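You operate a simulated robot arm through the tools that you are given. There is no shell and no other tool. Be economical: measure what you need, move in short steps, check, and stop when the job is done.

You run a simulated two-armed robot. Do the job below in one go: nothing can be reset, and whatever is moved stays where it is left.

TASK
Brush the crust off block R 8's red terminal and grease it.
Fine: orange brush first, then a dab from the tin with the green stick; both tools back on the wall bench. Set down upright: orange brush, green stick.

The check looks at the end state, three seconds after you hand in, the way a careful person would. Anything else that was tipped, shoved, dropped, spilled or broken makes it a failure.

THE ROBOT
Two 7-joint arms with two-finger parallel grippers on one trunk, on a base that drives. Base frame: it is fixed to the floor where the robot stands at the start and does not move with it; the origin is under the middle of the robot, x ahead of it, y to its left, z up; the surface under the hand at the start is at about z = 0.8. Lengths are in m, angles in degrees, forces in N, time in s.
The left shoulder is at the start at [0.05, 0.168, 1.182], the right one opposite. With the tool pointing down near the work surface each hand reaches from about 0.1 to 0.66 m from the robot's upright axis, wherever it stands, measured 20 degrees to its own side. Places, roughly: grease tin [0.6, 0.2, 0.8]; grey block [-1.2, 0.6, 0.9]; handle of the block marked r eight [-1.1, 0.5, 1]; handle of the block marked r four [-2.4, 1.1, 1]; handle of the block marked r seven [-1.1, 0.7, 1]; handle of the block marked r seventeen [-1.1, -0.5, 1]; handle of the block marked r twenty-one [-1.1, -1.4, 1]; handle of the block marked r twenty-three [-2.4, 0.7, 1]; handle of the block marked r twenty-two [-2.4, 0.9, 1]; red terminal of the block marked r eight [-1.1, 0.4, 1]. Payload 1.57 kg a hand.
The tool frame of a hand sits at the grasp point between the pads (the TCP): z along the fingers, y along the line on which they close. The tips reach 0.03 m beyond it. Largest opening 0.08 m; finger width 0.017, thickness 0.012; the body of the gripper, 0.04 by 0.082 m, starts 0.08 m behind the TCP.
Orientation is told as [roll, pitch, yaw] about the base's x, y, z axes, in that order, counted from this pose: with the fingers straight down and closing along the base's y, the tool's x points along the base's -x, its y along +y and its z along -z.

THE INTERFACE
- The arms move only by the tool jog_arm. It takes "left_increments", "right_increments" or both (then of equal length, played together; a hand with none holds still); each is a list of rows, each a list of 7 numbers: the shift along the tool's x, y, z in units of 400 mm (1.0 is 400 mm), then the turn, a rotation vector about the tool's x, y, z in units of 180 degrees (1.0 is 180 degrees), then the gripper command, from -1 (shut) to 1 (fully open), values between in proportion. In form: [[dx, dy, dz, wx, wy, wz, hand], ...]. A call has 1 to 8 rows; each row is the pose to reach, as a shift and turn from the pose commanded when the call began, along the tool's axes at that moment. A call with a number of a shift or a turn outside -1 to 1 is refused whole. Rows are played at 5 a second. More than 0.05 m and 8.6 degrees between two rows, or a gripper value outside its range, and nothing of the call is played. Where a pose cannot be reached the arm comes as near as it can. A force on the tool above 40 N (or 10 N above the force at the start of the call, whichever is more), or a blocked arm, ends the call early, and 0.2 s more pass. Each finger travels about 0.045 m/s and halts on what it meets, pressing with about 36 N; the grip force reading is that of the motor and also rises with nothing between the fingers. The clock runs only during rows and for 0.2 s after the last one: add rows that repeat a pose to give the fingers time. It gives the time, the measured TCP pose, the force on the tool (base axes), the opening and the grip force at its end, in the units of the frame above (readings bear some noise), with the torque about the TCP (base axes, N m) and any sound that the robot's microphone picked up.
- Cameras (640 x 400 px; columns grow to the right, rows downward): "scene" is now at [0.125, 0.0168, 1.3891]; the picture's right is [0.20, -0.98, 0.00], its down [-0.60, -0.13, -0.79] and it looks along [0.77, 0.16, -0.62] (base axes); focal length 258 px, centre (320, 200). "left" rides on the left gripper at [0.072, 0.007, -0.122] in its tool frame; the picture's right is [-0.09, 1.00, 0.00], its down [-0.84, -0.08, -0.54] and it looks along [-0.54, -0.05, 0.84] (tool axes); focal length 238 px, centre (320, 200). "right" rides on the right gripper at [0.072, -0.007, -0.122] in its tool frame; the picture's right is [0.09, 1.00, 0.00], its down [-0.84, 0.08, -0.54] and it looks along [-0.54, 0.05, 0.84] (tool axes); focal length 238 px, centre (320, 200). There is no depth. A picture from a camera that has moved, and an enlarged one, comes with that camera's place and axes in the base frame and with its lens.
- camera(camera): a new picture of that camera. No time passes.
- slide_trunk(by): slides the trunk up (or, below 0, down) by that many m; the arms and the scene camera ride with it, the base frame stays. It gives what a move gives, with no picture.
- drive_base(legs): drives the robot by 1 to 6 legs, each [ahead, left, turn to the left] in m, m and degrees, along the robot's own axes; the way and the turn of a leg run together, so that a leg with both is an arc; at most 1.5 m and 180 degrees a leg. The arms and the cameras ride along, it lands a little off, and it stops where it bumps. It gives what a move gives.
- turn_head(pan, tilt): turns the head with the scene camera to pan (to the left, within 80 degrees either way) and tilt (down, from -29 to 69), counted from straight ahead of the robot. It gives what a move gives.
- enlarge(camera, box): a new picture of the part [left, top, right, bottom] of that camera's present view, enlarged. No time passes.
- close_job(): hands the job in; it is judged then, once.

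Go step by step. Nothing tells you exact positions but the pictures and the camera data: compare them with the known pose of the tool, close in by small moves and look again before you grip or let go. The budget is 120 turns and 92 pictures, counting those below and the enlarged ones. Unless the task says otherwise, let go and move clear before handing in, and close with one line.

The tools are called as a command line: name --argument value ..., lists and objects as JSON in quotes. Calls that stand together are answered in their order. jog_arm: Moves the arms, as the interface text tells. Its arguments: {"type":"object","properties":{"left_increments":{"type":"array","items":{"type":"array","items":{"type":"number"}}},"right_increments":{"type":"array","items":{"type":"array","items":{"type":"number"}}}},"required":[]} The other tools are called the same way: slide_trunk (by) slides the trunk up or down; drive_base (legs) drives the base; turn_head (pan, tilt) turns the head that bears the scene camera; camera (camera) takes a picture; enlarge (camera, box) takes an enlarged picture of a part of a camera's view; close_job () hands the job in.

At the start:

```text
time_s: 0.0
left_ee_pos: [0.4211, 0.3672, 1.1348]
left_tool_rot: [0.1, -0.1, 0.0]
left_wrist_force: [0.9, 0.7, 0.3]
left_wrist_torque: [0.02, -0.03, -0.02]
left_gripper_width: 0.08
left_finger_force: 0.0
right_ee_pos: [0.4523, -0.0401, 1.0953]
right_tool_rot: [0.1, 0.1, -0.1]
right_wrist_force: [-0.4, 0.5, 0.2]
right_wrist_torque: [-0.02, 0.01, 0.02]
right_gripper_width: 0.08
right_finger_force: 0.1
trunk travel left (down, up): [-0.35, 0.093]
robot x, y, heading: [-0.0007, -0.0012, -0.1]
head pan, tilt: [11.8, 38.1]
```

scene: 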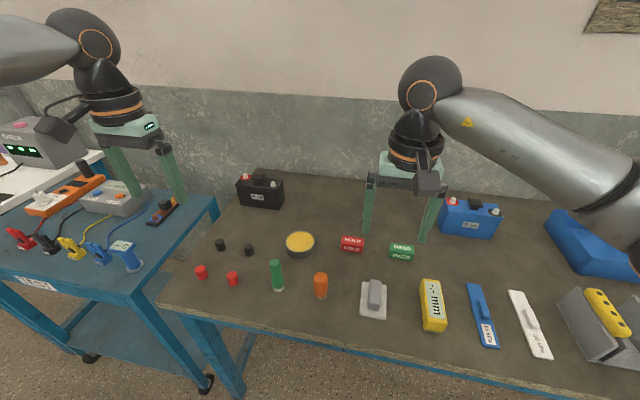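
right: 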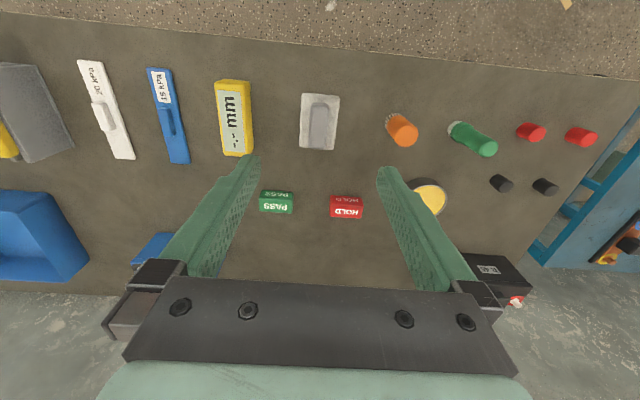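
left: 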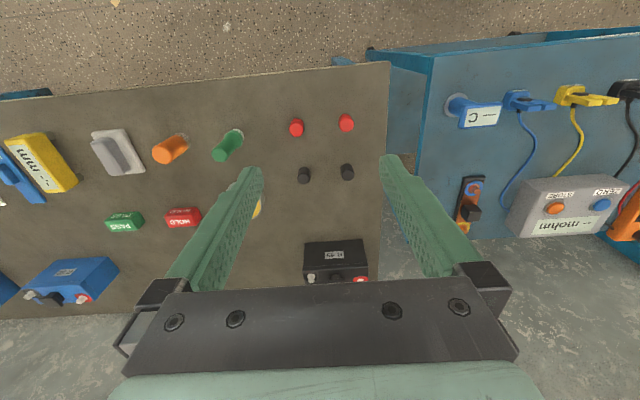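

I see the wall bench ahead with the orange brush, the green stick and the grease tin on it; block R 8 is behind me. I'll look closely at the tools first.

enlarge --camera "scene" --box '[180, 210, 420, 360]'

enlarge --camera "left" --box '[80, 100, 320, 250]'

```text
2.67 times, centred on (300, 285) of scene
camera zoom: at [0.125, 0.0168, 1.3891], right [0.2, -0.98, 0.0], down [-0.6, -0.13, -0.79], along [0.77, 0.16, -0.62], focal length 688 px, centre (373, -27)
```

zoom: 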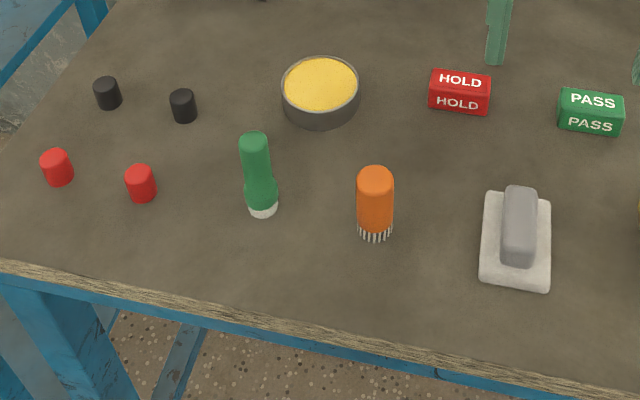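

```text
2.67 times, centred on (200, 175) of left
camera zoom: at [0.3495, 0.3745, 1.2564], right [0.09, 1.0, 0.0], down [0.84, -0.08, 0.54], along [0.54, -0.05, -0.84], focal length 636 px, centre (640, 267)
```

zoom: 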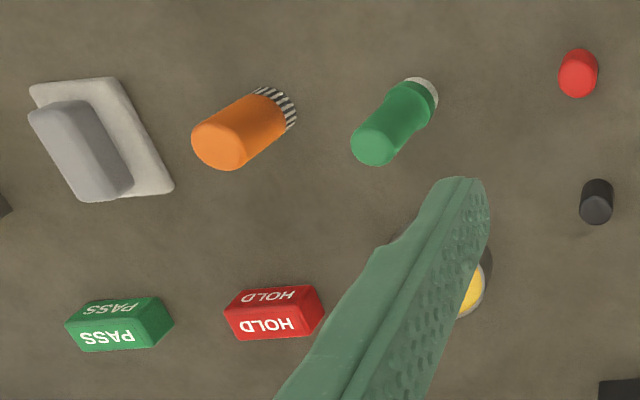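

The brush stands at about [0.48, 0.09] with its top at 0.88, the stick at [0.48, 0.20] and the tin at [0.605, 0.175]. The right hand goes above the brush first, still open.

jog_arm --right_increments '[[-0.014, 0.066, 0.07, 0, 0, 0, 1], [-0.028, 0.132, 0.14, 0, 0, 0, 1], [-0.042, 0.198, 0.21, 0, 0, 0, 1], [-0.056, 0.264, 0.28, 0, 0, 0, 1], [-0.07, 0.33, 0.35, 0, 0, 0, 1], [-0.07, 0.33, 0.35, 0, 0, 0, 1]]'

camera --camera "right"

enlarge --camera "scene" --box '[180, 190, 420, 340]'

```text
time_s: 1.4
left_ee_pos: [0.4207, 0.3679, 1.1365]
left_tool_rot: [0.1, 0.0, 0.1]
left_wrist_force: [0.3, -0.2, -0.3]
left_wrist_torque: [0.01, 0.01, 0.0]
left_gripper_width: 0.0801
left_finger_force: 0.1
right_ee_pos: [0.4809, 0.0911, 0.9562]
right_tool_rot: [0.0, 0.1, 0.0]
right_wrist_force: [-0.2, 0.4, -0.4]
right_wrist_torque: [-0.04, 0.0, -0.01]
right_gripper_width: 0.08
right_finger_force: 0.1
trunk travel left (down, up): [-0.35, 0.093]
robot x, y, heading: [0.0026, 0.0051, 0.1]
head pan, tilt: [11.8, 38.1]
```

```text
86 pictures are left
camera right: at [0.4081, 0.0836, 1.0789], right [-0.09, 1.0, 0.0], down [0.84, 0.08, 0.54], along [0.54, 0.05, -0.84], focal length 238 px, centre (320, 200)
```

right: 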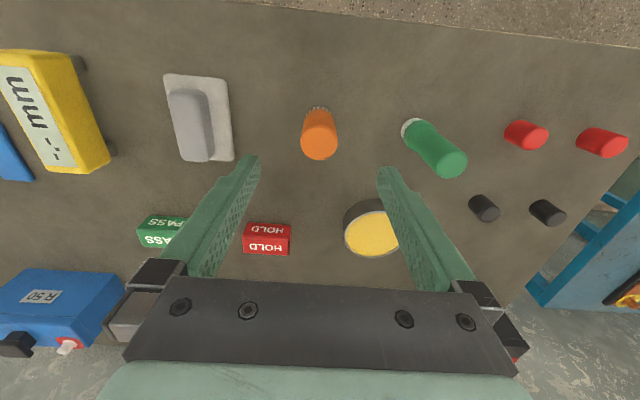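

```text
2.67 times, centred on (300, 265) of scene
camera zoom: at [0.125, 0.0164, 1.3891], right [0.2, -0.98, 0.0], down [-0.6, -0.13, -0.79], along [0.77, 0.16, -0.62], focal length 688 px, centre (373, 27)
```

zoom: 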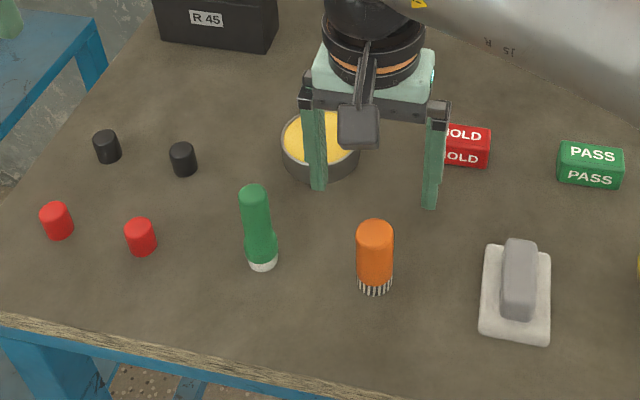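

The brush axis is at about [0.475, 0.090], so I shift a few mm and come straight down over it.

jog_arm --right_increments '[[0.01, 0, 0.08, 0, 0, 0, 1], [0.01, 0, 0.16, 0, 0, 0, 1], [0.01, 0, 0.24, 0, 0, 0, 1], [0.01, 0, 0.25, 0, 0, 0, 1]]'

camera --camera "right"

```text
time_s: 2.4
left_ee_pos: [0.4203, 0.3685, 1.1357]
left_tool_rot: [0.0, 0.0, 0.0]
left_wrist_force: [-0.3, 0.3, -0.4]
left_wrist_torque: [0.02, -0.01, -0.01]
left_gripper_width: 0.0802
left_finger_force: 0.1
right_ee_pos: [0.4761, 0.0919, 0.8562]
right_tool_rot: [-0.1, 0.0, 0.0]
right_wrist_force: [0.0, 0.4, 0.4]
right_wrist_torque: [-0.01, 0.03, -0.02]
right_gripper_width: 0.0803
right_finger_force: 0.1
trunk travel left (down, up): [-0.35, 0.093]
robot x, y, heading: [0.0012, -0.0, 0.1]
head pan, tilt: [11.8, 38.1]
```

```text
84 pictures are left
camera right: at [0.4044, 0.0843, 0.9782], right [-0.09, 1.0, 0.0], down [0.84, 0.08, 0.54], along [0.54, 0.05, -0.84], focal length 238 px, centre (320, 200)
```

right: 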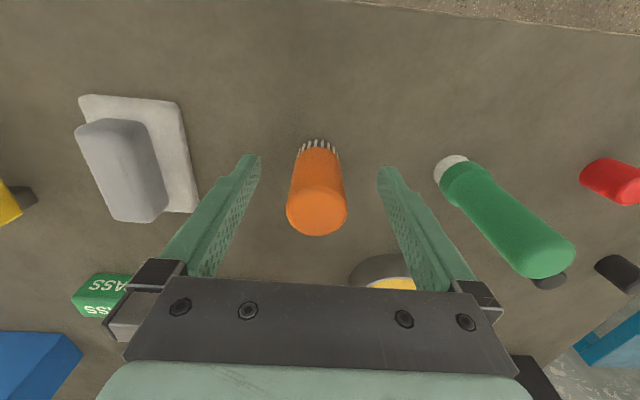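

Centred, so I close the right hand on the brush.

jog_arm --right_increments '[[0, 0, 0, 0, 0, 0, -1], [0, 0, 0, 0, 0, 0, -1], [0, 0, 0, 0, 0, 0, -1], [0, 0, 0, 0, 0, 0, -1], [0, 0, 0, 0, 0, 0, -1]]'

```text
time_s: 3.6
left_ee_pos: [0.4203, 0.3676, 1.1359]
left_tool_rot: [0.1, 0.0, 0.1]
left_wrist_force: [-0.3, -0.3, -0.1]
left_wrist_torque: [0.0, 0.01, 0.01]
left_gripper_width: 0.0797
left_finger_force: 0.0
right_ee_pos: [0.4764, 0.0915, 0.8549]
right_tool_rot: [0.0, 0.0, 0.0]
right_wrist_force: [0.3, 0.6, -0.4]
right_wrist_torque: [0.0, -0.02, -0.01]
right_gripper_width: 0.0329
right_finger_force: 34.0
trunk travel left (down, up): [-0.35, 0.093]
robot x, y, heading: [0.0004, 0.0002, 0.1]
head pan, tilt: [11.8, 38.1]
```

Gripped at 33 mm. Lifting it straight up and drawing in, then looking around.

jog_arm --right_increments '[[0, 0, -0.12, 0, 0, 0, -1], [0, 0, -0.24, 0, 0, 0, -1], [0, 0, -0.36, 0, 0, 0, -1], [0, 0, -0.48, 0, 0, 0, -1], [0.05, -0.08, -0.54, 0, 0, 0, -1], [0.1, -0.16, -0.6, 0, 0, 0, -1], [0.15, -0.24, -0.66, 0, 0, 0, -1], [0.2, -0.32, -0.7, 0, 0, 0, -1]]'

turn_head --pan 80 --tilt 25

camera --camera "scene"

turn_head --pan -80 --tilt 25

camera --camera "scene"

camera --camera "right"

```text
time_s: 5.4
left_ee_pos: [0.4196, 0.3676, 1.1363]
left_tool_rot: [-0.1, -0.1, 0.1]
left_wrist_force: [-0.6, 0.7, -0.3]
left_wrist_torque: [-0.01, 0.02, 0.01]
left_gripper_width: 0.0801
left_finger_force: 0.2
right_ee_pos: [0.397, -0.0377, 1.1387]
right_tool_rot: [0.0, 0.0, -0.2]
right_wrist_force: [1.0, -0.2, -0.3]
right_wrist_torque: [0.03, -0.02, 0.0]
right_gripper_width: 0.0327
right_finger_force: 35.7
trunk travel left (down, up): [-0.35, 0.093]
robot x, y, heading: [0.0027, -0.002, -0.1]
head pan, tilt: [11.8, 38.1]
```

```text
time_s: 6.8
left_ee_pos: [0.421, 0.3683, 1.136]
left_tool_rot: [0.0, 0.0, 0.1]
left_wrist_force: [-0.3, -0.5, 0.6]
left_wrist_torque: [0.0, 0.01, 0.02]
left_gripper_width: 0.0803
left_finger_force: 0.1
right_ee_pos: [0.3983, -0.0361, 1.1372]
right_tool_rot: [0.0, 0.0, 0.0]
right_wrist_force: [-0.5, -0.1, -1.4]
right_wrist_torque: [0.01, -0.05, -0.01]
right_gripper_width: 0.0328
right_finger_force: 36.1
trunk travel left (down, up): [-0.35, 0.093]
robot x, y, heading: [-0.0002, -0.0028, -0.1]
head pan, tilt: [80.0, 25.0]
```

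```text
83 pictures are left
camera scene: at [0.0567, 0.0899, 1.4095], right [0.98, -0.17, 0.0], down [-0.07, -0.42, -0.91], along [0.16, 0.89, -0.42], focal length 258 px, centre (320, 200)
```

scene: 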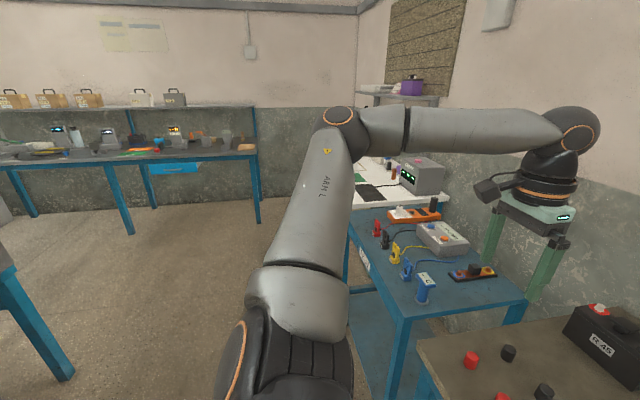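

```text
time_s: 9.2
left_ee_pos: [0.421, 0.3683, 1.1367]
left_tool_rot: [-0.1, 0.0, 0.1]
left_wrist_force: [1.3, -0.3, 0.6]
left_wrist_torque: [0.01, 0.01, -0.02]
left_gripper_width: 0.0802
left_finger_force: 0.0
right_ee_pos: [0.3984, -0.0364, 1.1373]
right_tool_rot: [0.0, 0.0, 0.0]
right_wrist_force: [0.1, -0.2, -0.7]
right_wrist_torque: [-0.03, 0.02, 0.01]
right_gripper_width: 0.0325
right_finger_force: 35.8
trunk travel left (down, up): [-0.35, 0.093]
robot x, y, heading: [-0.0022, 0.0, -0.1]
head pan, tilt: [-80.0, 25.0]
```

```text
82 pictures are left
camera scene: at [0.0567, -0.0915, 1.4095], right [-0.98, -0.17, 0.0], down [-0.07, 0.42, -0.91], along [0.16, -0.89, -0.42], focal length 258 px, centre (320, 200)
```

scene: 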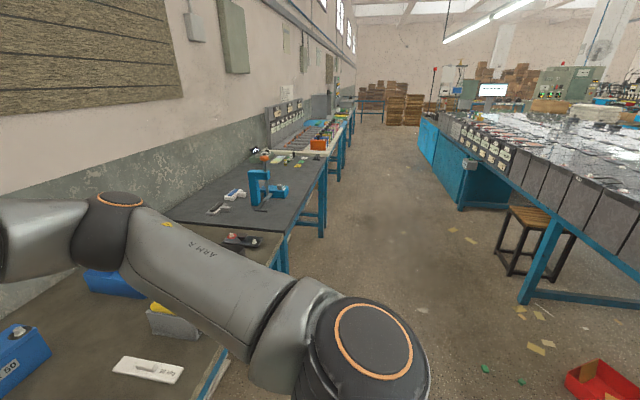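

```text
81 pictures are left
camera right: at [0.3263, -0.0442, 1.2602], right [-0.09, 1.0, 0.0], down [0.84, 0.08, 0.54], along [0.54, 0.05, -0.84], focal length 238 px, centre (320, 200)
```

right: 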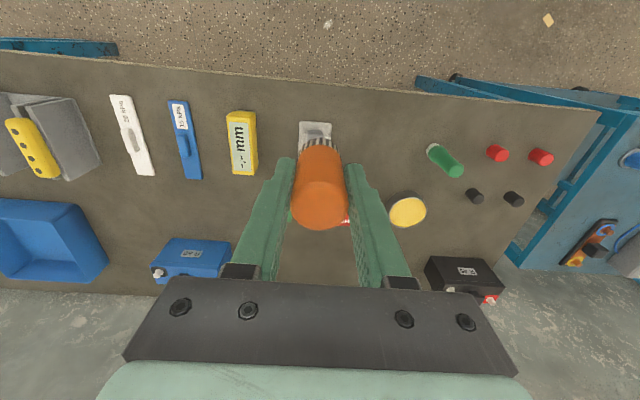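

The brush is held firmly and the room is clear on the right side. I back off a little and turn right to face the long bench.

drive_base --legs '[[-0.15, 0, 0], [0, 0, -90], [0, 0, -90]]'

turn_head --pan 0 --tilt 25

camera --camera "scene"

```text
time_s: 18.1
left_ee_pos: [-0.5464, -0.3915, 1.1349]
left_tool_rot: [0.0, -0.1, -176.4]
left_wrist_force: [-0.4, 0.7, -0.1]
left_wrist_torque: [0.0, -0.02, -0.01]
left_gripper_width: 0.0799
left_finger_force: 0.0
right_ee_pos: [-0.5488, 0.0128, 1.1377]
right_tool_rot: [-0.1, 0.0, -176.5]
right_wrist_force: [-0.1, 0.0, 0.4]
right_wrist_torque: [0.03, 0.01, 0.02]
right_gripper_width: 0.033
right_finger_force: 36.1
trunk travel left (down, up): [-0.35, 0.093]
robot x, y, heading: [-0.1489, 0.0012, -176.2]
head pan, tilt: [-80.0, 25.0]
```

```text
time_s: 19.7
left_ee_pos: [-0.5475, -0.3934, 1.135]
left_tool_rot: [0.0, 0.0, -176.5]
left_wrist_force: [0.1, 0.1, 0.7]
left_wrist_torque: [0.0, 0.0, -0.01]
left_gripper_width: 0.0799
left_finger_force: 0.1
right_ee_pos: [-0.5497, 0.0118, 1.1377]
right_tool_rot: [-0.1, 0.0, -176.4]
right_wrist_force: [0.1, 0.0, -0.6]
right_wrist_torque: [-0.01, -0.02, 0.0]
right_gripper_width: 0.033
right_finger_force: 36.3
trunk travel left (down, up): [-0.35, 0.093]
robot x, y, heading: [-0.152, 0.0021, -176.6]
head pan, tilt: [0.0, 25.0]
```

```text
80 pictures are left
camera scene: at [-0.2811, -0.0088, 1.4095], right [-0.06, 1.0, 0.0], down [0.42, 0.03, -0.91], along [-0.9, -0.05, -0.42], focal length 258 px, centre (320, 200)
```

scene: 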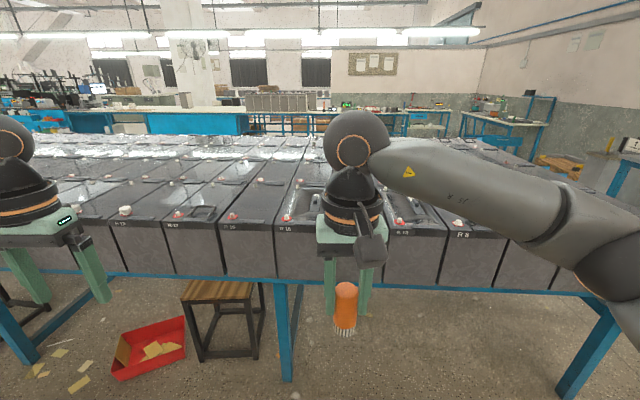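

R 8 is to the front right, its front face near x = -0.95. I move ahead and right toward it and square up.

drive_base --legs '[[0.25, -0.27, -3.4]]'

turn_head --pan -15 --tilt 35

camera --camera "scene"

camera --camera "right"

```text
time_s: 22.6
left_ee_pos: [-0.8192, -0.1167, 1.1355]
left_tool_rot: [0.0, -0.1, -179.5]
left_wrist_force: [0.3, 1.1, 0.5]
left_wrist_torque: [0.0, -0.03, 0.0]
left_gripper_width: 0.0798
left_finger_force: 0.1
right_ee_pos: [-0.8007, 0.2887, 1.1373]
right_tool_rot: [0.0, 0.0, -179.5]
right_wrist_force: [-0.1, -0.5, -1.1]
right_wrist_torque: [-0.02, -0.02, -0.05]
right_gripper_width: 0.0327
right_finger_force: 35.7
trunk travel left (down, up): [-0.35, 0.093]
robot x, y, heading: [-0.4058, 0.2545, -179.6]
head pan, tilt: [0.0, 25.0]
```

```text
time_s: 23.3
left_ee_pos: [-0.8195, -0.116, 1.1365]
left_tool_rot: [0.1, -0.1, -179.6]
left_wrist_force: [0.2, 0.1, -0.3]
left_wrist_torque: [0.0, 0.0, -0.02]
left_gripper_width: 0.08
left_finger_force: 0.1
right_ee_pos: [-0.7992, 0.2886, 1.1382]
right_tool_rot: [0.1, 0.0, -179.6]
right_wrist_force: [-0.2, -0.4, -0.3]
right_wrist_torque: [-0.01, -0.03, -0.01]
right_gripper_width: 0.0328
right_finger_force: 35.9
trunk travel left (down, up): [-0.35, 0.093]
robot x, y, heading: [-0.4017, 0.2515, -179.6]
head pan, tilt: [-15.0, 35.0]
```

```text
79 pictures are left
camera scene: at [-0.5263, 0.2756, 1.3938], right [0.25, 0.97, 0.0], down [0.55, -0.14, -0.82], along [-0.79, 0.21, -0.57], focal length 258 px, centre (320, 200)
```

scene: 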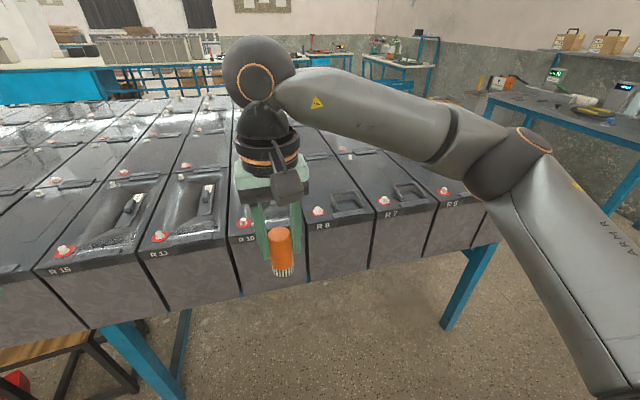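

```text
78 pictures are left
camera right: at [-0.7278, 0.2948, 1.2603], right [0.1, -1.0, 0.0], down [-0.84, -0.08, 0.54], along [-0.54, -0.05, -0.84], focal length 238 px, centre (320, 200)
```

right: 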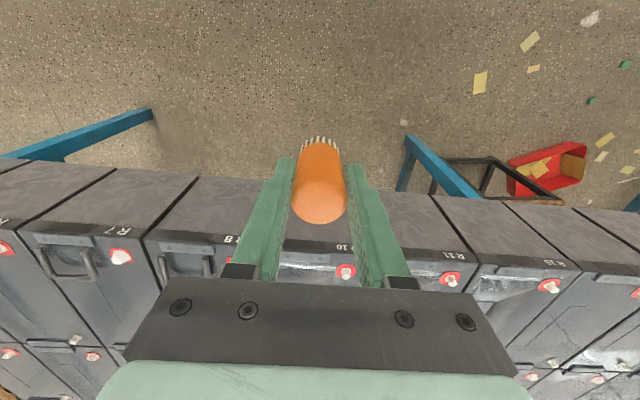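

enlarge --camera "scene" --box '[220, 140, 460, 290]'

```text
2.67 times, centred on (340, 215) of scene
camera zoom: at [-0.5263, 0.2756, 1.3938], right [0.25, 0.97, 0.0], down [0.55, -0.14, -0.82], along [-0.79, 0.21, -0.57], focal length 688 px, centre (267, 160)
```

zoom: 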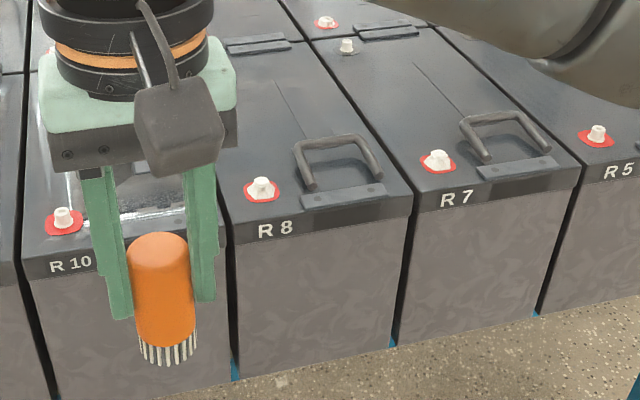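

R 8's red terminal, with its white crust, is at about [-1.04, 0.405]. I go a bit closer, then bring the brush nearby at height for a second view.

drive_base --legs '[[0.13, 0, 0]]'

camera --camera "right"

enlarge --camera "scene" --box '[200, 120, 440, 270]'

```text
time_s: 24.6
left_ee_pos: [-0.9481, -0.118, 1.1348]
left_tool_rot: [0.0, 0.0, -179.4]
left_wrist_force: [0.1, 0.8, 0.1]
left_wrist_torque: [0.02, -0.01, -0.02]
left_gripper_width: 0.08
left_finger_force: 0.0
right_ee_pos: [-0.9278, 0.2866, 1.1381]
right_tool_rot: [0.0, 0.0, -179.5]
right_wrist_force: [0.5, 0.1, -0.6]
right_wrist_torque: [0.01, -0.02, -0.02]
right_gripper_width: 0.0326
right_finger_force: 35.9
trunk travel left (down, up): [-0.35, 0.093]
robot x, y, heading: [-0.5303, 0.2544, -179.6]
head pan, tilt: [-15.0, 35.0]
```

```text
76 pictures are left
camera right: at [-0.8573, 0.2931, 1.26], right [0.1, -0.99, 0.0], down [-0.84, -0.08, 0.54], along [-0.54, -0.05, -0.84], focal length 238 px, centre (320, 200)
```

right: 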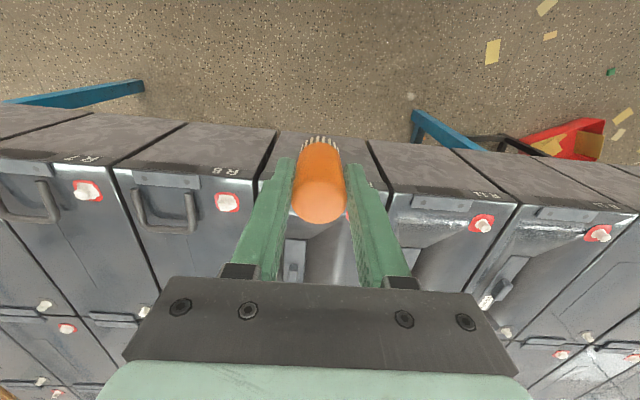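

```text
2.67 times, centred on (320, 195) of scene
camera zoom: at [-0.6558, 0.2743, 1.3936], right [0.25, 0.97, 0.0], down [0.56, -0.14, -0.82], along [-0.79, 0.2, -0.57], focal length 688 px, centre (320, 213)
```

zoom: 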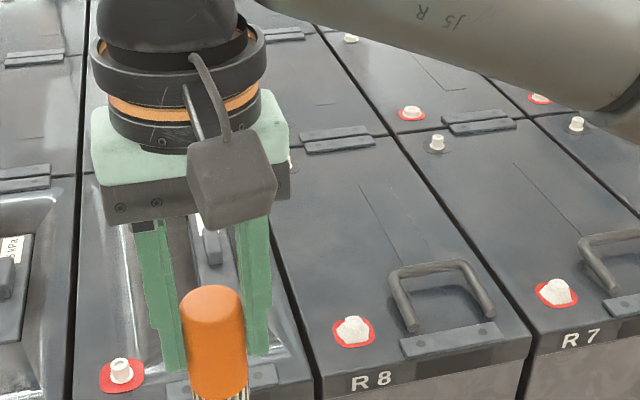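

Triangulating gives the terminal top near [-1.051, 0.404, 0.985]. I move the brush over it at safe height.

jog_arm --right_increments '[[-0.077, -0.073, 0, 0, 0, 0, -1], [-0.154, -0.147, 0, 0, 0, 0, -1], [-0.231, -0.22, 0, 0, 0, 0, -1], [-0.3075, -0.2935, 0, 0, 0, 0, -1], [-0.3075, -0.2935, 0, 0, 0, 0, -1]]'

enlarge --camera "right" --box '[200, 80, 440, 230]'

enlarge --camera "scene" --box '[220, 120, 460, 270]'

```text
time_s: 25.8
left_ee_pos: [-0.9473, -0.1186, 1.1361]
left_tool_rot: [0.0, 0.0, -179.5]
left_wrist_force: [0.8, 0.8, 0.5]
left_wrist_torque: [-0.01, -0.03, 0.02]
left_gripper_width: 0.08
left_finger_force: 0.2
right_ee_pos: [-1.052, 0.403, 1.1355]
right_tool_rot: [0.0, 0.0, -179.6]
right_wrist_force: [0.0, 0.2, -1.0]
right_wrist_torque: [-0.01, -0.04, -0.02]
right_gripper_width: 0.0328
right_finger_force: 35.3
trunk travel left (down, up): [-0.35, 0.093]
robot x, y, heading: [-0.5327, 0.2528, -179.4]
head pan, tilt: [-15.0, 35.0]
```

```text
2.67 times, centred on (320, 155) of right
camera zoom: at [-0.9807, 0.4096, 1.2591], right [0.1, -0.99, 0.0], down [-0.84, -0.09, 0.54], along [-0.54, -0.05, -0.84], focal length 636 px, centre (320, 320)
```

zoom: 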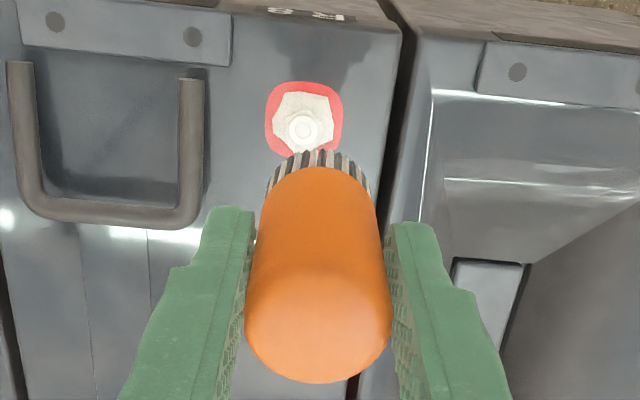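

```text
2.67 times, centred on (340, 195) of scene
camera zoom: at [-0.6547, 0.2742, 1.3938], right [0.25, 0.97, 0.0], down [0.56, -0.14, -0.82], along [-0.79, 0.2, -0.57], focal length 688 px, centre (267, 213)
```

zoom: 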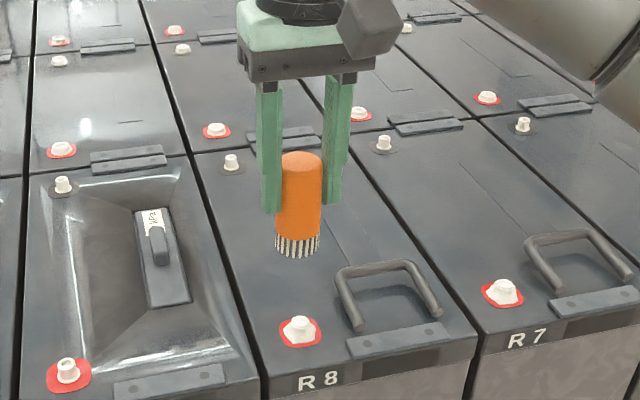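

The refined terminal top is about [-1.061, 0.409, 0.976]. I shift slightly and lower to just above it.

jog_arm --right_increments '[[-0.0225, -0.015, 0.08, 0, 0, 0, -1], [-0.0225, -0.015, 0.16, 0, 0, 0, -1], [-0.0225, -0.015, 0.215, 0, 0, 0, -1], [-0.0225, -0.015, 0.215, 0, 0, 0, -1]]'

enlarge --camera "right" --box '[200, 80, 440, 230]'

enlarge --camera "scene" --box '[260, 180, 420, 280]'

```text
time_s: 26.8
left_ee_pos: [-0.9481, -0.1196, 1.135]
left_tool_rot: [0.0, 0.0, -179.4]
left_wrist_force: [-0.7, -0.7, -0.7]
left_wrist_torque: [0.02, 0.03, 0.01]
left_gripper_width: 0.0798
left_finger_force: 0.1
right_ee_pos: [-1.0607, 0.4106, 1.052]
right_tool_rot: [-0.1, 0.0, -179.5]
right_wrist_force: [0.2, 0.8, -0.2]
right_wrist_torque: [-0.03, 0.01, 0.0]
right_gripper_width: 0.0328
right_finger_force: 35.8
trunk travel left (down, up): [-0.35, 0.093]
robot x, y, heading: [-0.5317, 0.2543, -179.3]
head pan, tilt: [-15.0, 35.0]
```

```text
2.67 times, centred on (320, 155) of right
camera zoom: at [-0.9884, 0.4165, 1.174], right [0.1, -0.99, 0.0], down [-0.84, -0.08, 0.54], along [-0.54, -0.05, -0.84], focal length 636 px, centre (320, 320)
```

zoom: 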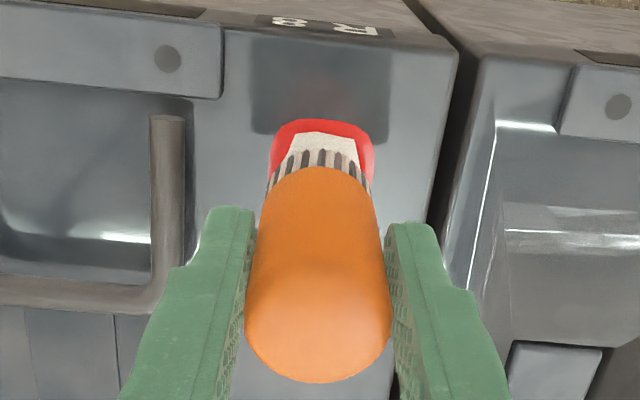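

```text
4.00 times, centred on (340, 230) of scene
camera zoom: at [-0.6548, 0.2743, 1.3938], right [0.25, 0.97, 0.0], down [0.56, -0.14, -0.82], along [-0.79, 0.2, -0.57], focal length 1032 px, centre (240, 80)
```

zoom: 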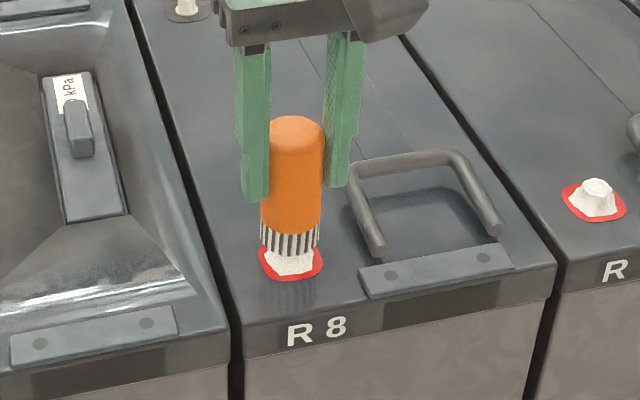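

The bristles sit right over the crusted post. I lower gently and watch the force.

jog_arm --right_increments '[[0.005, 0, 0.01, 0, 0, 0, -1], [0.005, 0, 0.02, 0, 0, 0, -1], [0.005, 0, 0.03, 0, 0, 0, -1]]'

enlarge --camera "scene" --box '[260, 180, 420, 280]'

```text
time_s: 27.6
left_ee_pos: [-0.9457, -0.1175, 1.1376]
left_tool_rot: [0.0, -0.2, -179.4]
left_wrist_force: [-0.6, -0.4, -0.8]
left_wrist_torque: [0.01, 0.03, -0.01]
left_gripper_width: 0.0801
left_finger_force: 0.0
right_ee_pos: [-1.0577, 0.4096, 1.0452]
right_tool_rot: [0.1, -0.6, -179.7]
right_wrist_force: [-4.3, 4.4, 31.5]
right_wrist_torque: [-0.19, 0.17, -0.06]
right_gripper_width: 0.0329
right_finger_force: 36.1
trunk travel left (down, up): [-0.35, 0.093]
robot x, y, heading: [-0.532, 0.2545, -179.6]
head pan, tilt: [-15.0, 35.0]
```

```text
4.00 times, centred on (340, 230) of scene
camera zoom: at [-0.6521, 0.2739, 1.3944], right [0.25, 0.97, 0.0], down [0.55, -0.14, -0.82], along [-0.79, 0.2, -0.57], focal length 1032 px, centre (240, 80)
```

zoom: 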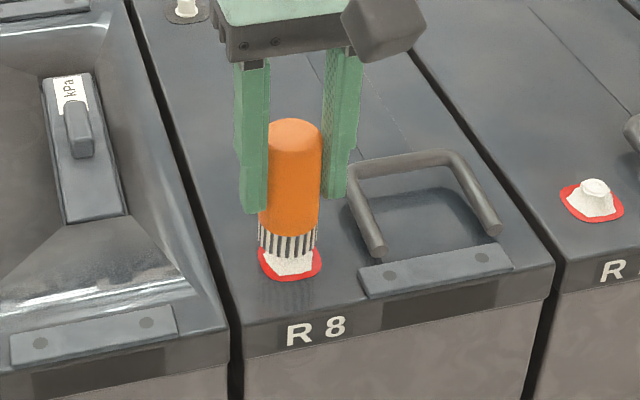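

Contact at 31 N, so I ease up a little and stroke back and forth.

jog_arm --right_increments '[[0, 0, -0.007, 0, 0, 0, -1], [0.025, 0, -0.007, 0, 0, 0, -1], [-0.025, 0, -0.007, 0, 0, 0, -1], [0.025, 0, -0.007, 0, 0, 0, -1], [-0.025, 0, -0.007, 0, 0, 0, -1], [0, 0.025, -0.007, 0, 0, 0, -1], [0, -0.025, -0.007, 0, 0, 0, -1], [0, 0, -0.007, 0, 0, 0, -1]]'

enlarge --camera "scene" --box '[260, 180, 420, 280]'

```text
time_s: 29.4
left_ee_pos: [-0.9471, -0.1195, 1.1347]
left_tool_rot: [-0.1, 0.0, -179.5]
left_wrist_force: [0.3, -0.2, 0.5]
left_wrist_torque: [0.02, 0.01, 0.02]
left_gripper_width: 0.0799
left_finger_force: 0.1
right_ee_pos: [-1.0596, 0.4075, 1.0425]
right_tool_rot: [0.1, 0.0, -179.4]
right_wrist_force: [-0.5, -1.2, -1.4]
right_wrist_torque: [0.01, -0.02, -0.01]
right_gripper_width: 0.0326
right_finger_force: 35.9
trunk travel left (down, up): [-0.35, 0.093]
robot x, y, heading: [-0.5333, 0.2566, -179.6]
head pan, tilt: [-15.0, 35.0]
```

```text
4.00 times, centred on (340, 230) of scene
camera zoom: at [-0.6551, 0.274, 1.3937], right [0.25, 0.97, 0.0], down [0.56, -0.14, -0.82], along [-0.79, 0.2, -0.57], focal length 1032 px, centre (240, 80)
```

zoom: 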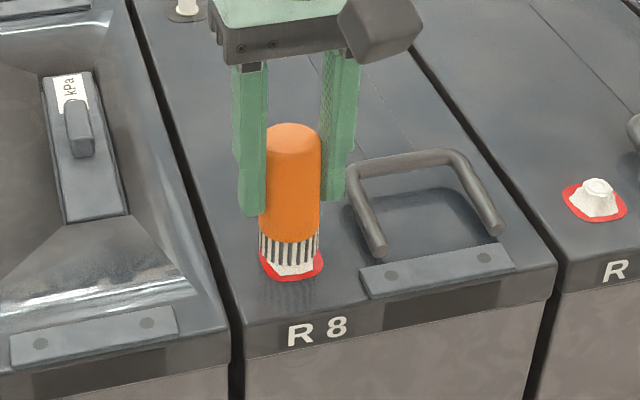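

Contact has gone light, so the crust is wearing down or the brush has slipped a little. I follow down and keep stroking.

jog_arm --right_increments '[[0, 0, 0.008, 0, 0, 0, -1], [0.025, 0, 0.012, 0, 0, 0, -1], [-0.025, 0, 0.012, 0, 0, 0, -1], [0.025, 0, 0.012, 0, 0, 0, -1], [-0.025, 0, 0.012, 0, 0, 0, -1], [0, 0.025, 0.012, 0, 0, 0, -1], [0, -0.025, 0.012, 0, 0, 0, -1], [0, 0, 0.012, 0, 0, 0, -1]]'

enlarge --camera "scene" --box '[260, 180, 420, 280]'

```text
time_s: 31.2
left_ee_pos: [-0.9473, -0.1179, 1.135]
left_tool_rot: [-0.1, 0.0, -179.4]
left_wrist_force: [-0.1, -0.3, -0.2]
left_wrist_torque: [0.01, 0.01, 0.02]
left_gripper_width: 0.0799
left_finger_force: 0.2
right_ee_pos: [-1.0595, 0.408, 1.0365]
right_tool_rot: [0.0, -0.1, -179.5]
right_wrist_force: [-0.1, 0.0, -1.0]
right_wrist_torque: [0.02, -0.01, -0.01]
right_gripper_width: 0.0325
right_finger_force: 36.0
trunk travel left (down, up): [-0.35, 0.093]
robot x, y, heading: [-0.5319, 0.2516, -179.4]
head pan, tilt: [-15.0, 35.0]
```

```text
4.00 times, centred on (340, 230) of scene
camera zoom: at [-0.6551, 0.2741, 1.3937], right [0.25, 0.97, 0.0], down [0.56, -0.14, -0.82], along [-0.79, 0.2, -0.57], focal length 1032 px, centre (240, 80)
```

zoom: 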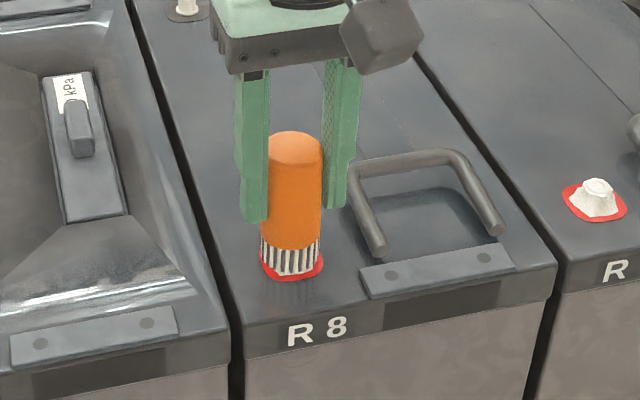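

The crust is wearing off. I raise the brush and look at the terminal.

jog_arm --right_increments '[[-0.02, 0, -0.08, 0, 0, 0, -1], [-0.12, 0, -0.16, 0, 0, 0, -1], [-0.2, 0, -0.2, 0, 0, 0, -1], [-0.2, 0, -0.2, 0, 0, 0, -1]]'

enlarge --camera "scene" --box '[280, 200, 380, 262]'

enlarge --camera "right" --box '[200, 20, 440, 170]'

```text
refused: row 2 steps farther than a row can; nothing moved
```

```text
6.40 times, centred on (330, 231) of scene
camera zoom: at [-0.6551, 0.2741, 1.3937], right [0.25, 0.97, 0.0], down [0.56, -0.14, -0.82], along [-0.79, 0.2, -0.57], focal length 1652 px, centre (256, 2)
```

zoom: 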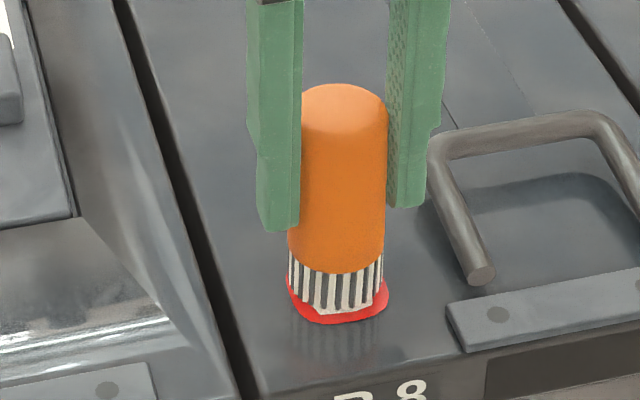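

```text
2.67 times, centred on (320, 95) of right
camera zoom: at [-0.9876, 0.4155, 1.1597], right [0.1, -0.99, 0.0], down [-0.84, -0.08, 0.54], along [-0.54, -0.06, -0.84], focal length 636 px, centre (320, 480)
```

zoom: 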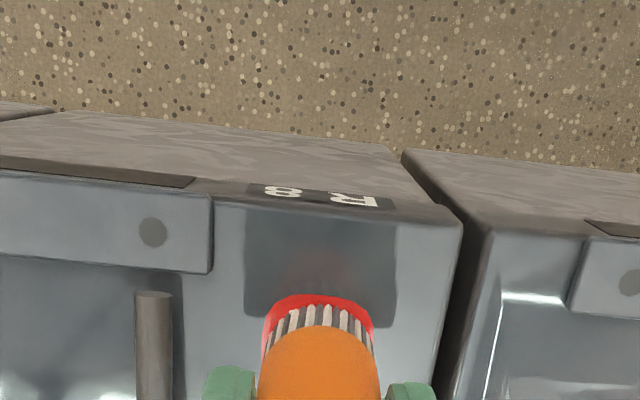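

Most of the white is gone, with a little left at the foot. One more lower pass, then lift and look.

jog_arm --right_increments '[[0, 0, 0.008, 0, 0, 0, -1], [0.03, 0, 0.012, 0, 0, 0, -1], [-0.03, 0, 0.012, 0, 0, 0, -1], [0.03, 0, 0.012, 0, 0, 0, -1], [-0.03, 0, 0.012, 0, 0, 0, -1], [0, 0.025, 0.012, 0, 0, 0, -1], [0, -0.025, 0.012, 0, 0, 0, -1], [0, 0, 0.012, 0, 0, 0, -1]]'

jog_arm --right_increments '[[0, 0, -0.08, 0, 0, 0, -1], [-0.05, 0, -0.17, 0, 0, 0, -1], [-0.14, 0, -0.21, 0, 0, 0, -1], [-0.2, 0, -0.21, 0, 0, 0, -1], [-0.2, 0, -0.21, 0, 0, 0, -1]]'

enlarge --camera "scene" --box '[280, 200, 380, 262]'

enlarge --camera "right" --box '[200, 20, 440, 170]'

```text
time_s: 33.0
left_ee_pos: [-0.9461, -0.1181, 1.1353]
left_tool_rot: [0.0, 0.0, -179.4]
left_wrist_force: [-0.5, -0.8, 0.0]
left_wrist_torque: [-0.03, -0.03, -0.01]
left_gripper_width: 0.0799
left_finger_force: 0.1
right_ee_pos: [-1.0589, 0.4078, 1.033]
right_tool_rot: [0.0, -0.1, -179.4]
right_wrist_force: [-1.2, 0.6, 2.6]
right_wrist_torque: [0.08, 0.1, 0.0]
right_gripper_width: 0.0322
right_finger_force: 35.4
trunk travel left (down, up): [-0.35, 0.093]
robot x, y, heading: [-0.5302, 0.2517, -179.5]
head pan, tilt: [-15.0, 35.0]
```

```text
time_s: 34.2
left_ee_pos: [-0.9476, -0.1168, 1.1359]
left_tool_rot: [0.0, 0.1, -179.5]
left_wrist_force: [0.2, 0.6, 0.1]
left_wrist_torque: [-0.02, 0.0, 0.0]
left_gripper_width: 0.0799
left_finger_force: 0.0
right_ee_pos: [-1.1382, 0.4073, 1.1165]
right_tool_rot: [0.0, -0.1, -179.4]
right_wrist_force: [0.2, 0.7, 0.1]
right_wrist_torque: [0.0, 0.01, -0.01]
right_gripper_width: 0.0323
right_finger_force: 36.1
trunk travel left (down, up): [-0.35, 0.093]
robot x, y, heading: [-0.5299, 0.2525, -179.3]
head pan, tilt: [-15.0, 35.0]
```

```text
6.40 times, centred on (330, 231) of scene
camera zoom: at [-0.6549, 0.2753, 1.3938], right [0.25, 0.97, 0.0], down [0.56, -0.14, -0.82], along [-0.79, 0.2, -0.57], focal length 1652 px, centre (256, 2)
```

zoom: 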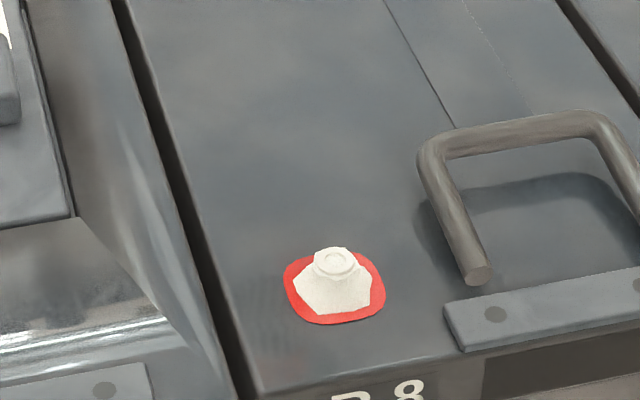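

```text
2.67 times, centred on (320, 95) of right
camera zoom: at [-1.0669, 0.4135, 1.2386], right [0.1, -0.99, 0.0], down [-0.84, -0.09, 0.54], along [-0.54, -0.06, -0.84], focal length 636 px, centre (320, 480)
```

zoom: 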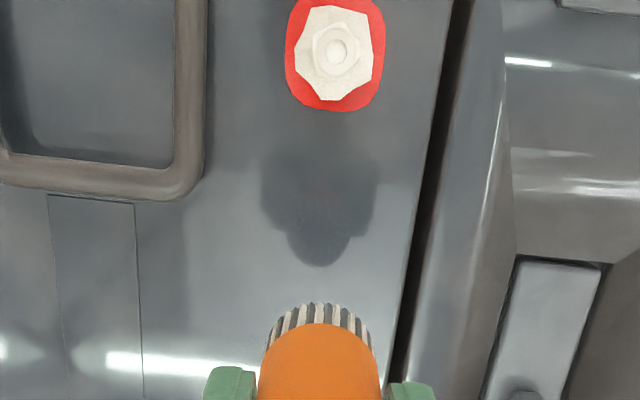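

The crust still looks there, so I check whether the brush slipped in the grip.

enlarge --camera "right" --box '[200, 80, 440, 230]'

enlarge --camera "scene" --box '[240, 130, 400, 230]'

```text
2.67 times, centred on (320, 155) of right
camera zoom: at [-1.0669, 0.4135, 1.2386], right [0.1, -0.99, 0.0], down [-0.84, -0.09, 0.54], along [-0.54, -0.06, -0.84], focal length 636 px, centre (320, 320)
```

zoom: 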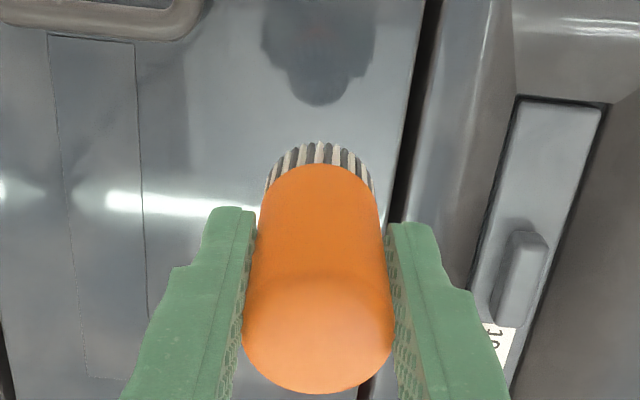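

```text
4.00 times, centred on (320, 180) of scene
camera zoom: at [-0.6549, 0.2753, 1.3938], right [0.25, 0.97, 0.0], down [0.56, -0.14, -0.82], along [-0.79, 0.2, -0.57], focal length 1032 px, centre (320, 280)
```

zoom: 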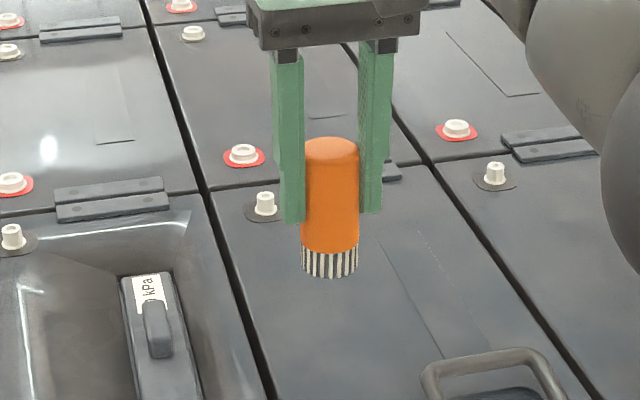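

The brush has tilted and slipped only slightly, so the strokes were mostly without contact. I go back and stroke with a light, steady press.

jog_arm --right_increments '[[0.1, 0, 0.05, 0, 0, 0, -1], [0.2, 0, 0.1, 0, 0, 0, -1], [0.195, 0, 0.18, 0, 0, 0, -1], [0.195, 0, 0.212, 0, 0, 0, -1], [0.195, 0, 0.216, 0, 0, 0, -1], [0.195, 0, 0.216, 0, 0, 0, -1]]'

jog_arm --right_increments '[[0.02, 0, 0.002, 0, 0, 0, -1], [0.03, 0, 0.002, 0, 0, 0, -1], [0.01, 0, 0.002, 0, 0, 0, -1], [-0.01, 0, 0.002, 0, 0, 0, -1], [-0.03, 0, 0.002, 0, 0, 0, -1], [-0.01, 0, 0.002, 0, 0, 0, -1], [0.01, 0, 0.002, 0, 0, 0, -1], [0.03, 0, 0.002, 0, 0, 0, -1]]'

enlarge --camera "scene" --box '[280, 200, 380, 262]'

```text
time_s: 35.6
left_ee_pos: [-0.9466, -0.1185, 1.1358]
left_tool_rot: [0.0, -0.1, -179.4]
left_wrist_force: [-0.9, -0.3, -0.2]
left_wrist_torque: [0.0, 0.02, -0.01]
left_gripper_width: 0.0798
left_finger_force: 0.2
right_ee_pos: [-1.0609, 0.4091, 1.0329]
right_tool_rot: [0.1, -0.3, -179.4]
right_wrist_force: [1.6, 1.6, 12.7]
right_wrist_torque: [0.18, 0.23, -0.02]
right_gripper_width: 0.0321
right_finger_force: 35.6
trunk travel left (down, up): [-0.35, 0.093]
robot x, y, heading: [-0.5311, 0.2514, -179.1]
head pan, tilt: [-15.0, 35.0]
```

```text
time_s: 37.4
left_ee_pos: [-0.9492, -0.1174, 1.1335]
left_tool_rot: [0.0, 0.1, -179.4]
left_wrist_force: [-0.6, 0.0, 1.0]
left_wrist_torque: [-0.02, 0.03, 0.02]
left_gripper_width: 0.0798
left_finger_force: 0.1
right_ee_pos: [-1.0539, 0.4094, 1.0296]
right_tool_rot: [0.0, -0.5, -179.7]
right_wrist_force: [-25.0, -2.8, 0.1]
right_wrist_torque: [-0.06, 0.98, 0.06]
right_gripper_width: 0.0324
right_finger_force: 35.7
trunk travel left (down, up): [-0.35, 0.093]
robot x, y, heading: [-0.5296, 0.2543, -179.4]
head pan, tilt: [-15.0, 35.0]
```

```text
6.40 times, centred on (330, 231) of scene
camera zoom: at [-0.6583, 0.2739, 1.3933], right [0.25, 0.97, 0.0], down [0.56, -0.14, -0.82], along [-0.79, 0.2, -0.58], focal length 1652 px, centre (256, 2)
```

zoom: 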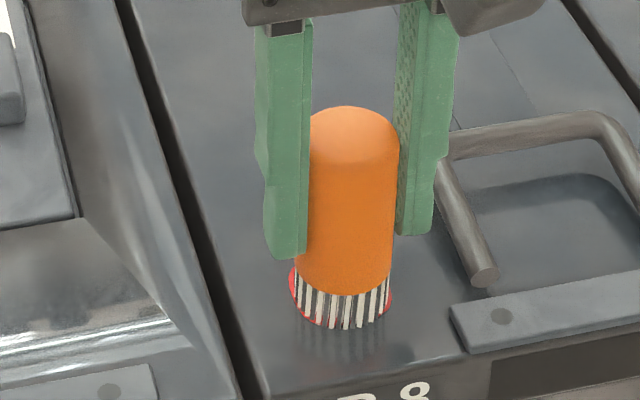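

The sideways force suggests the bristles form a hollow that fits over the post. I lift off, recentre and check the brush's tilt.

jog_arm --right_increments '[[-0.03, 0, 0, 0, 0, 0, -1], [-0.03, 0, -0.05, 0, 0, 0, -1], [-0.03, 0, -0.15, 0, 0, 0, -1], [-0.1, 0, -0.2, 0, 0, 0, -1], [-0.2, 0, -0.2, 0, 0, 0, -1], [-0.2, 0, -0.2, 0, 0, 0, -1]]'

enlarge --camera "right" --box '[200, 20, 440, 250]'

enlarge --camera "scene" --box '[240, 130, 400, 270]'

camera --camera "left"

```text
time_s: 38.8
left_ee_pos: [-0.947, -0.1174, 1.1359]
left_tool_rot: [0.0, 0.0, -179.3]
left_wrist_force: [0.5, 1.1, -0.1]
left_wrist_torque: [-0.03, 0.02, 0.0]
left_gripper_width: 0.0798
left_finger_force: 0.2
right_ee_pos: [-1.1294, 0.4095, 1.1102]
right_tool_rot: [0.1, 0.1, -179.4]
right_wrist_force: [1.1, 0.5, -0.8]
right_wrist_torque: [0.01, -0.03, -0.02]
right_gripper_width: 0.0323
right_finger_force: 35.7
trunk travel left (down, up): [-0.35, 0.093]
robot x, y, heading: [-0.5308, 0.2563, -179.7]
head pan, tilt: [-15.0, 35.0]
```

```text
1.74 times, centred on (320, 135) of right
camera zoom: at [-1.0578, 0.4156, 1.2316], right [0.1, -0.99, 0.0], down [-0.84, -0.09, 0.54], along [-0.54, -0.06, -0.84], focal length 414 px, centre (320, 313)
```

zoom: 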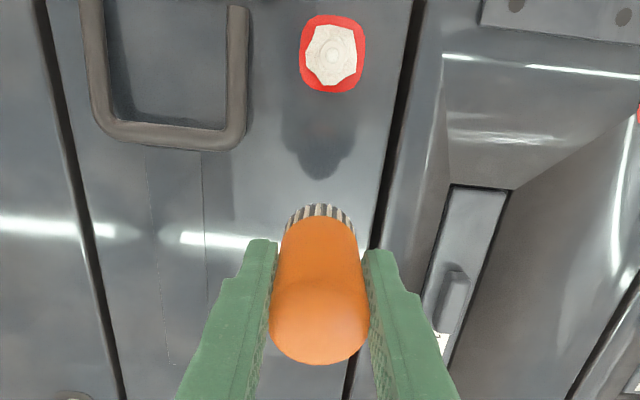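

```text
2.86 times, centred on (320, 200) of scene
camera zoom: at [-0.6546, 0.2751, 1.3938], right [0.25, 0.97, 0.0], down [0.56, -0.14, -0.82], along [-0.79, 0.2, -0.57], focal length 737 px, centre (320, 200)
```

zoom: 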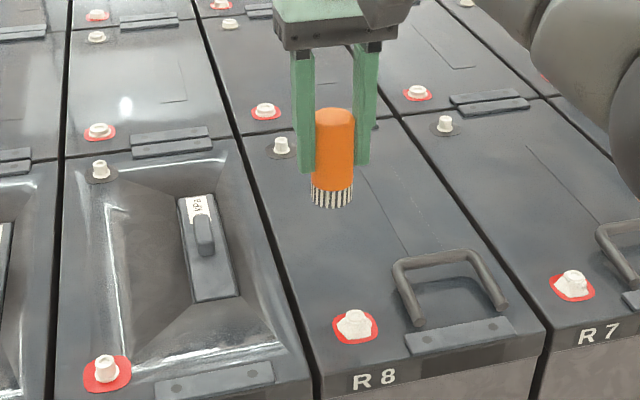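

```text
58 pictures are left
camera left: at [-0.8744, -0.1232, 1.2567], right [-0.08, -1.0, 0.0], down [-0.84, 0.07, 0.54], along [-0.54, 0.04, -0.84], focal length 238 px, centre (320, 200)
```

left: 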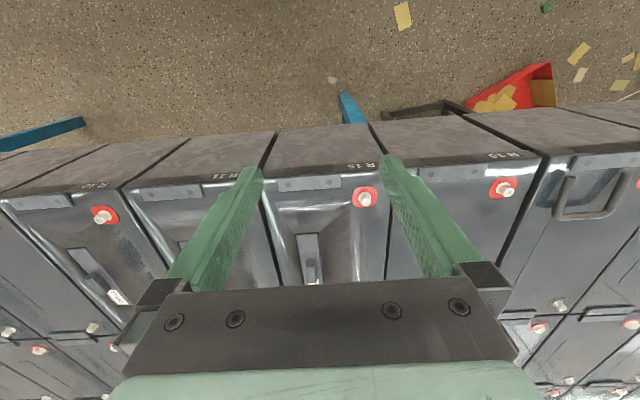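

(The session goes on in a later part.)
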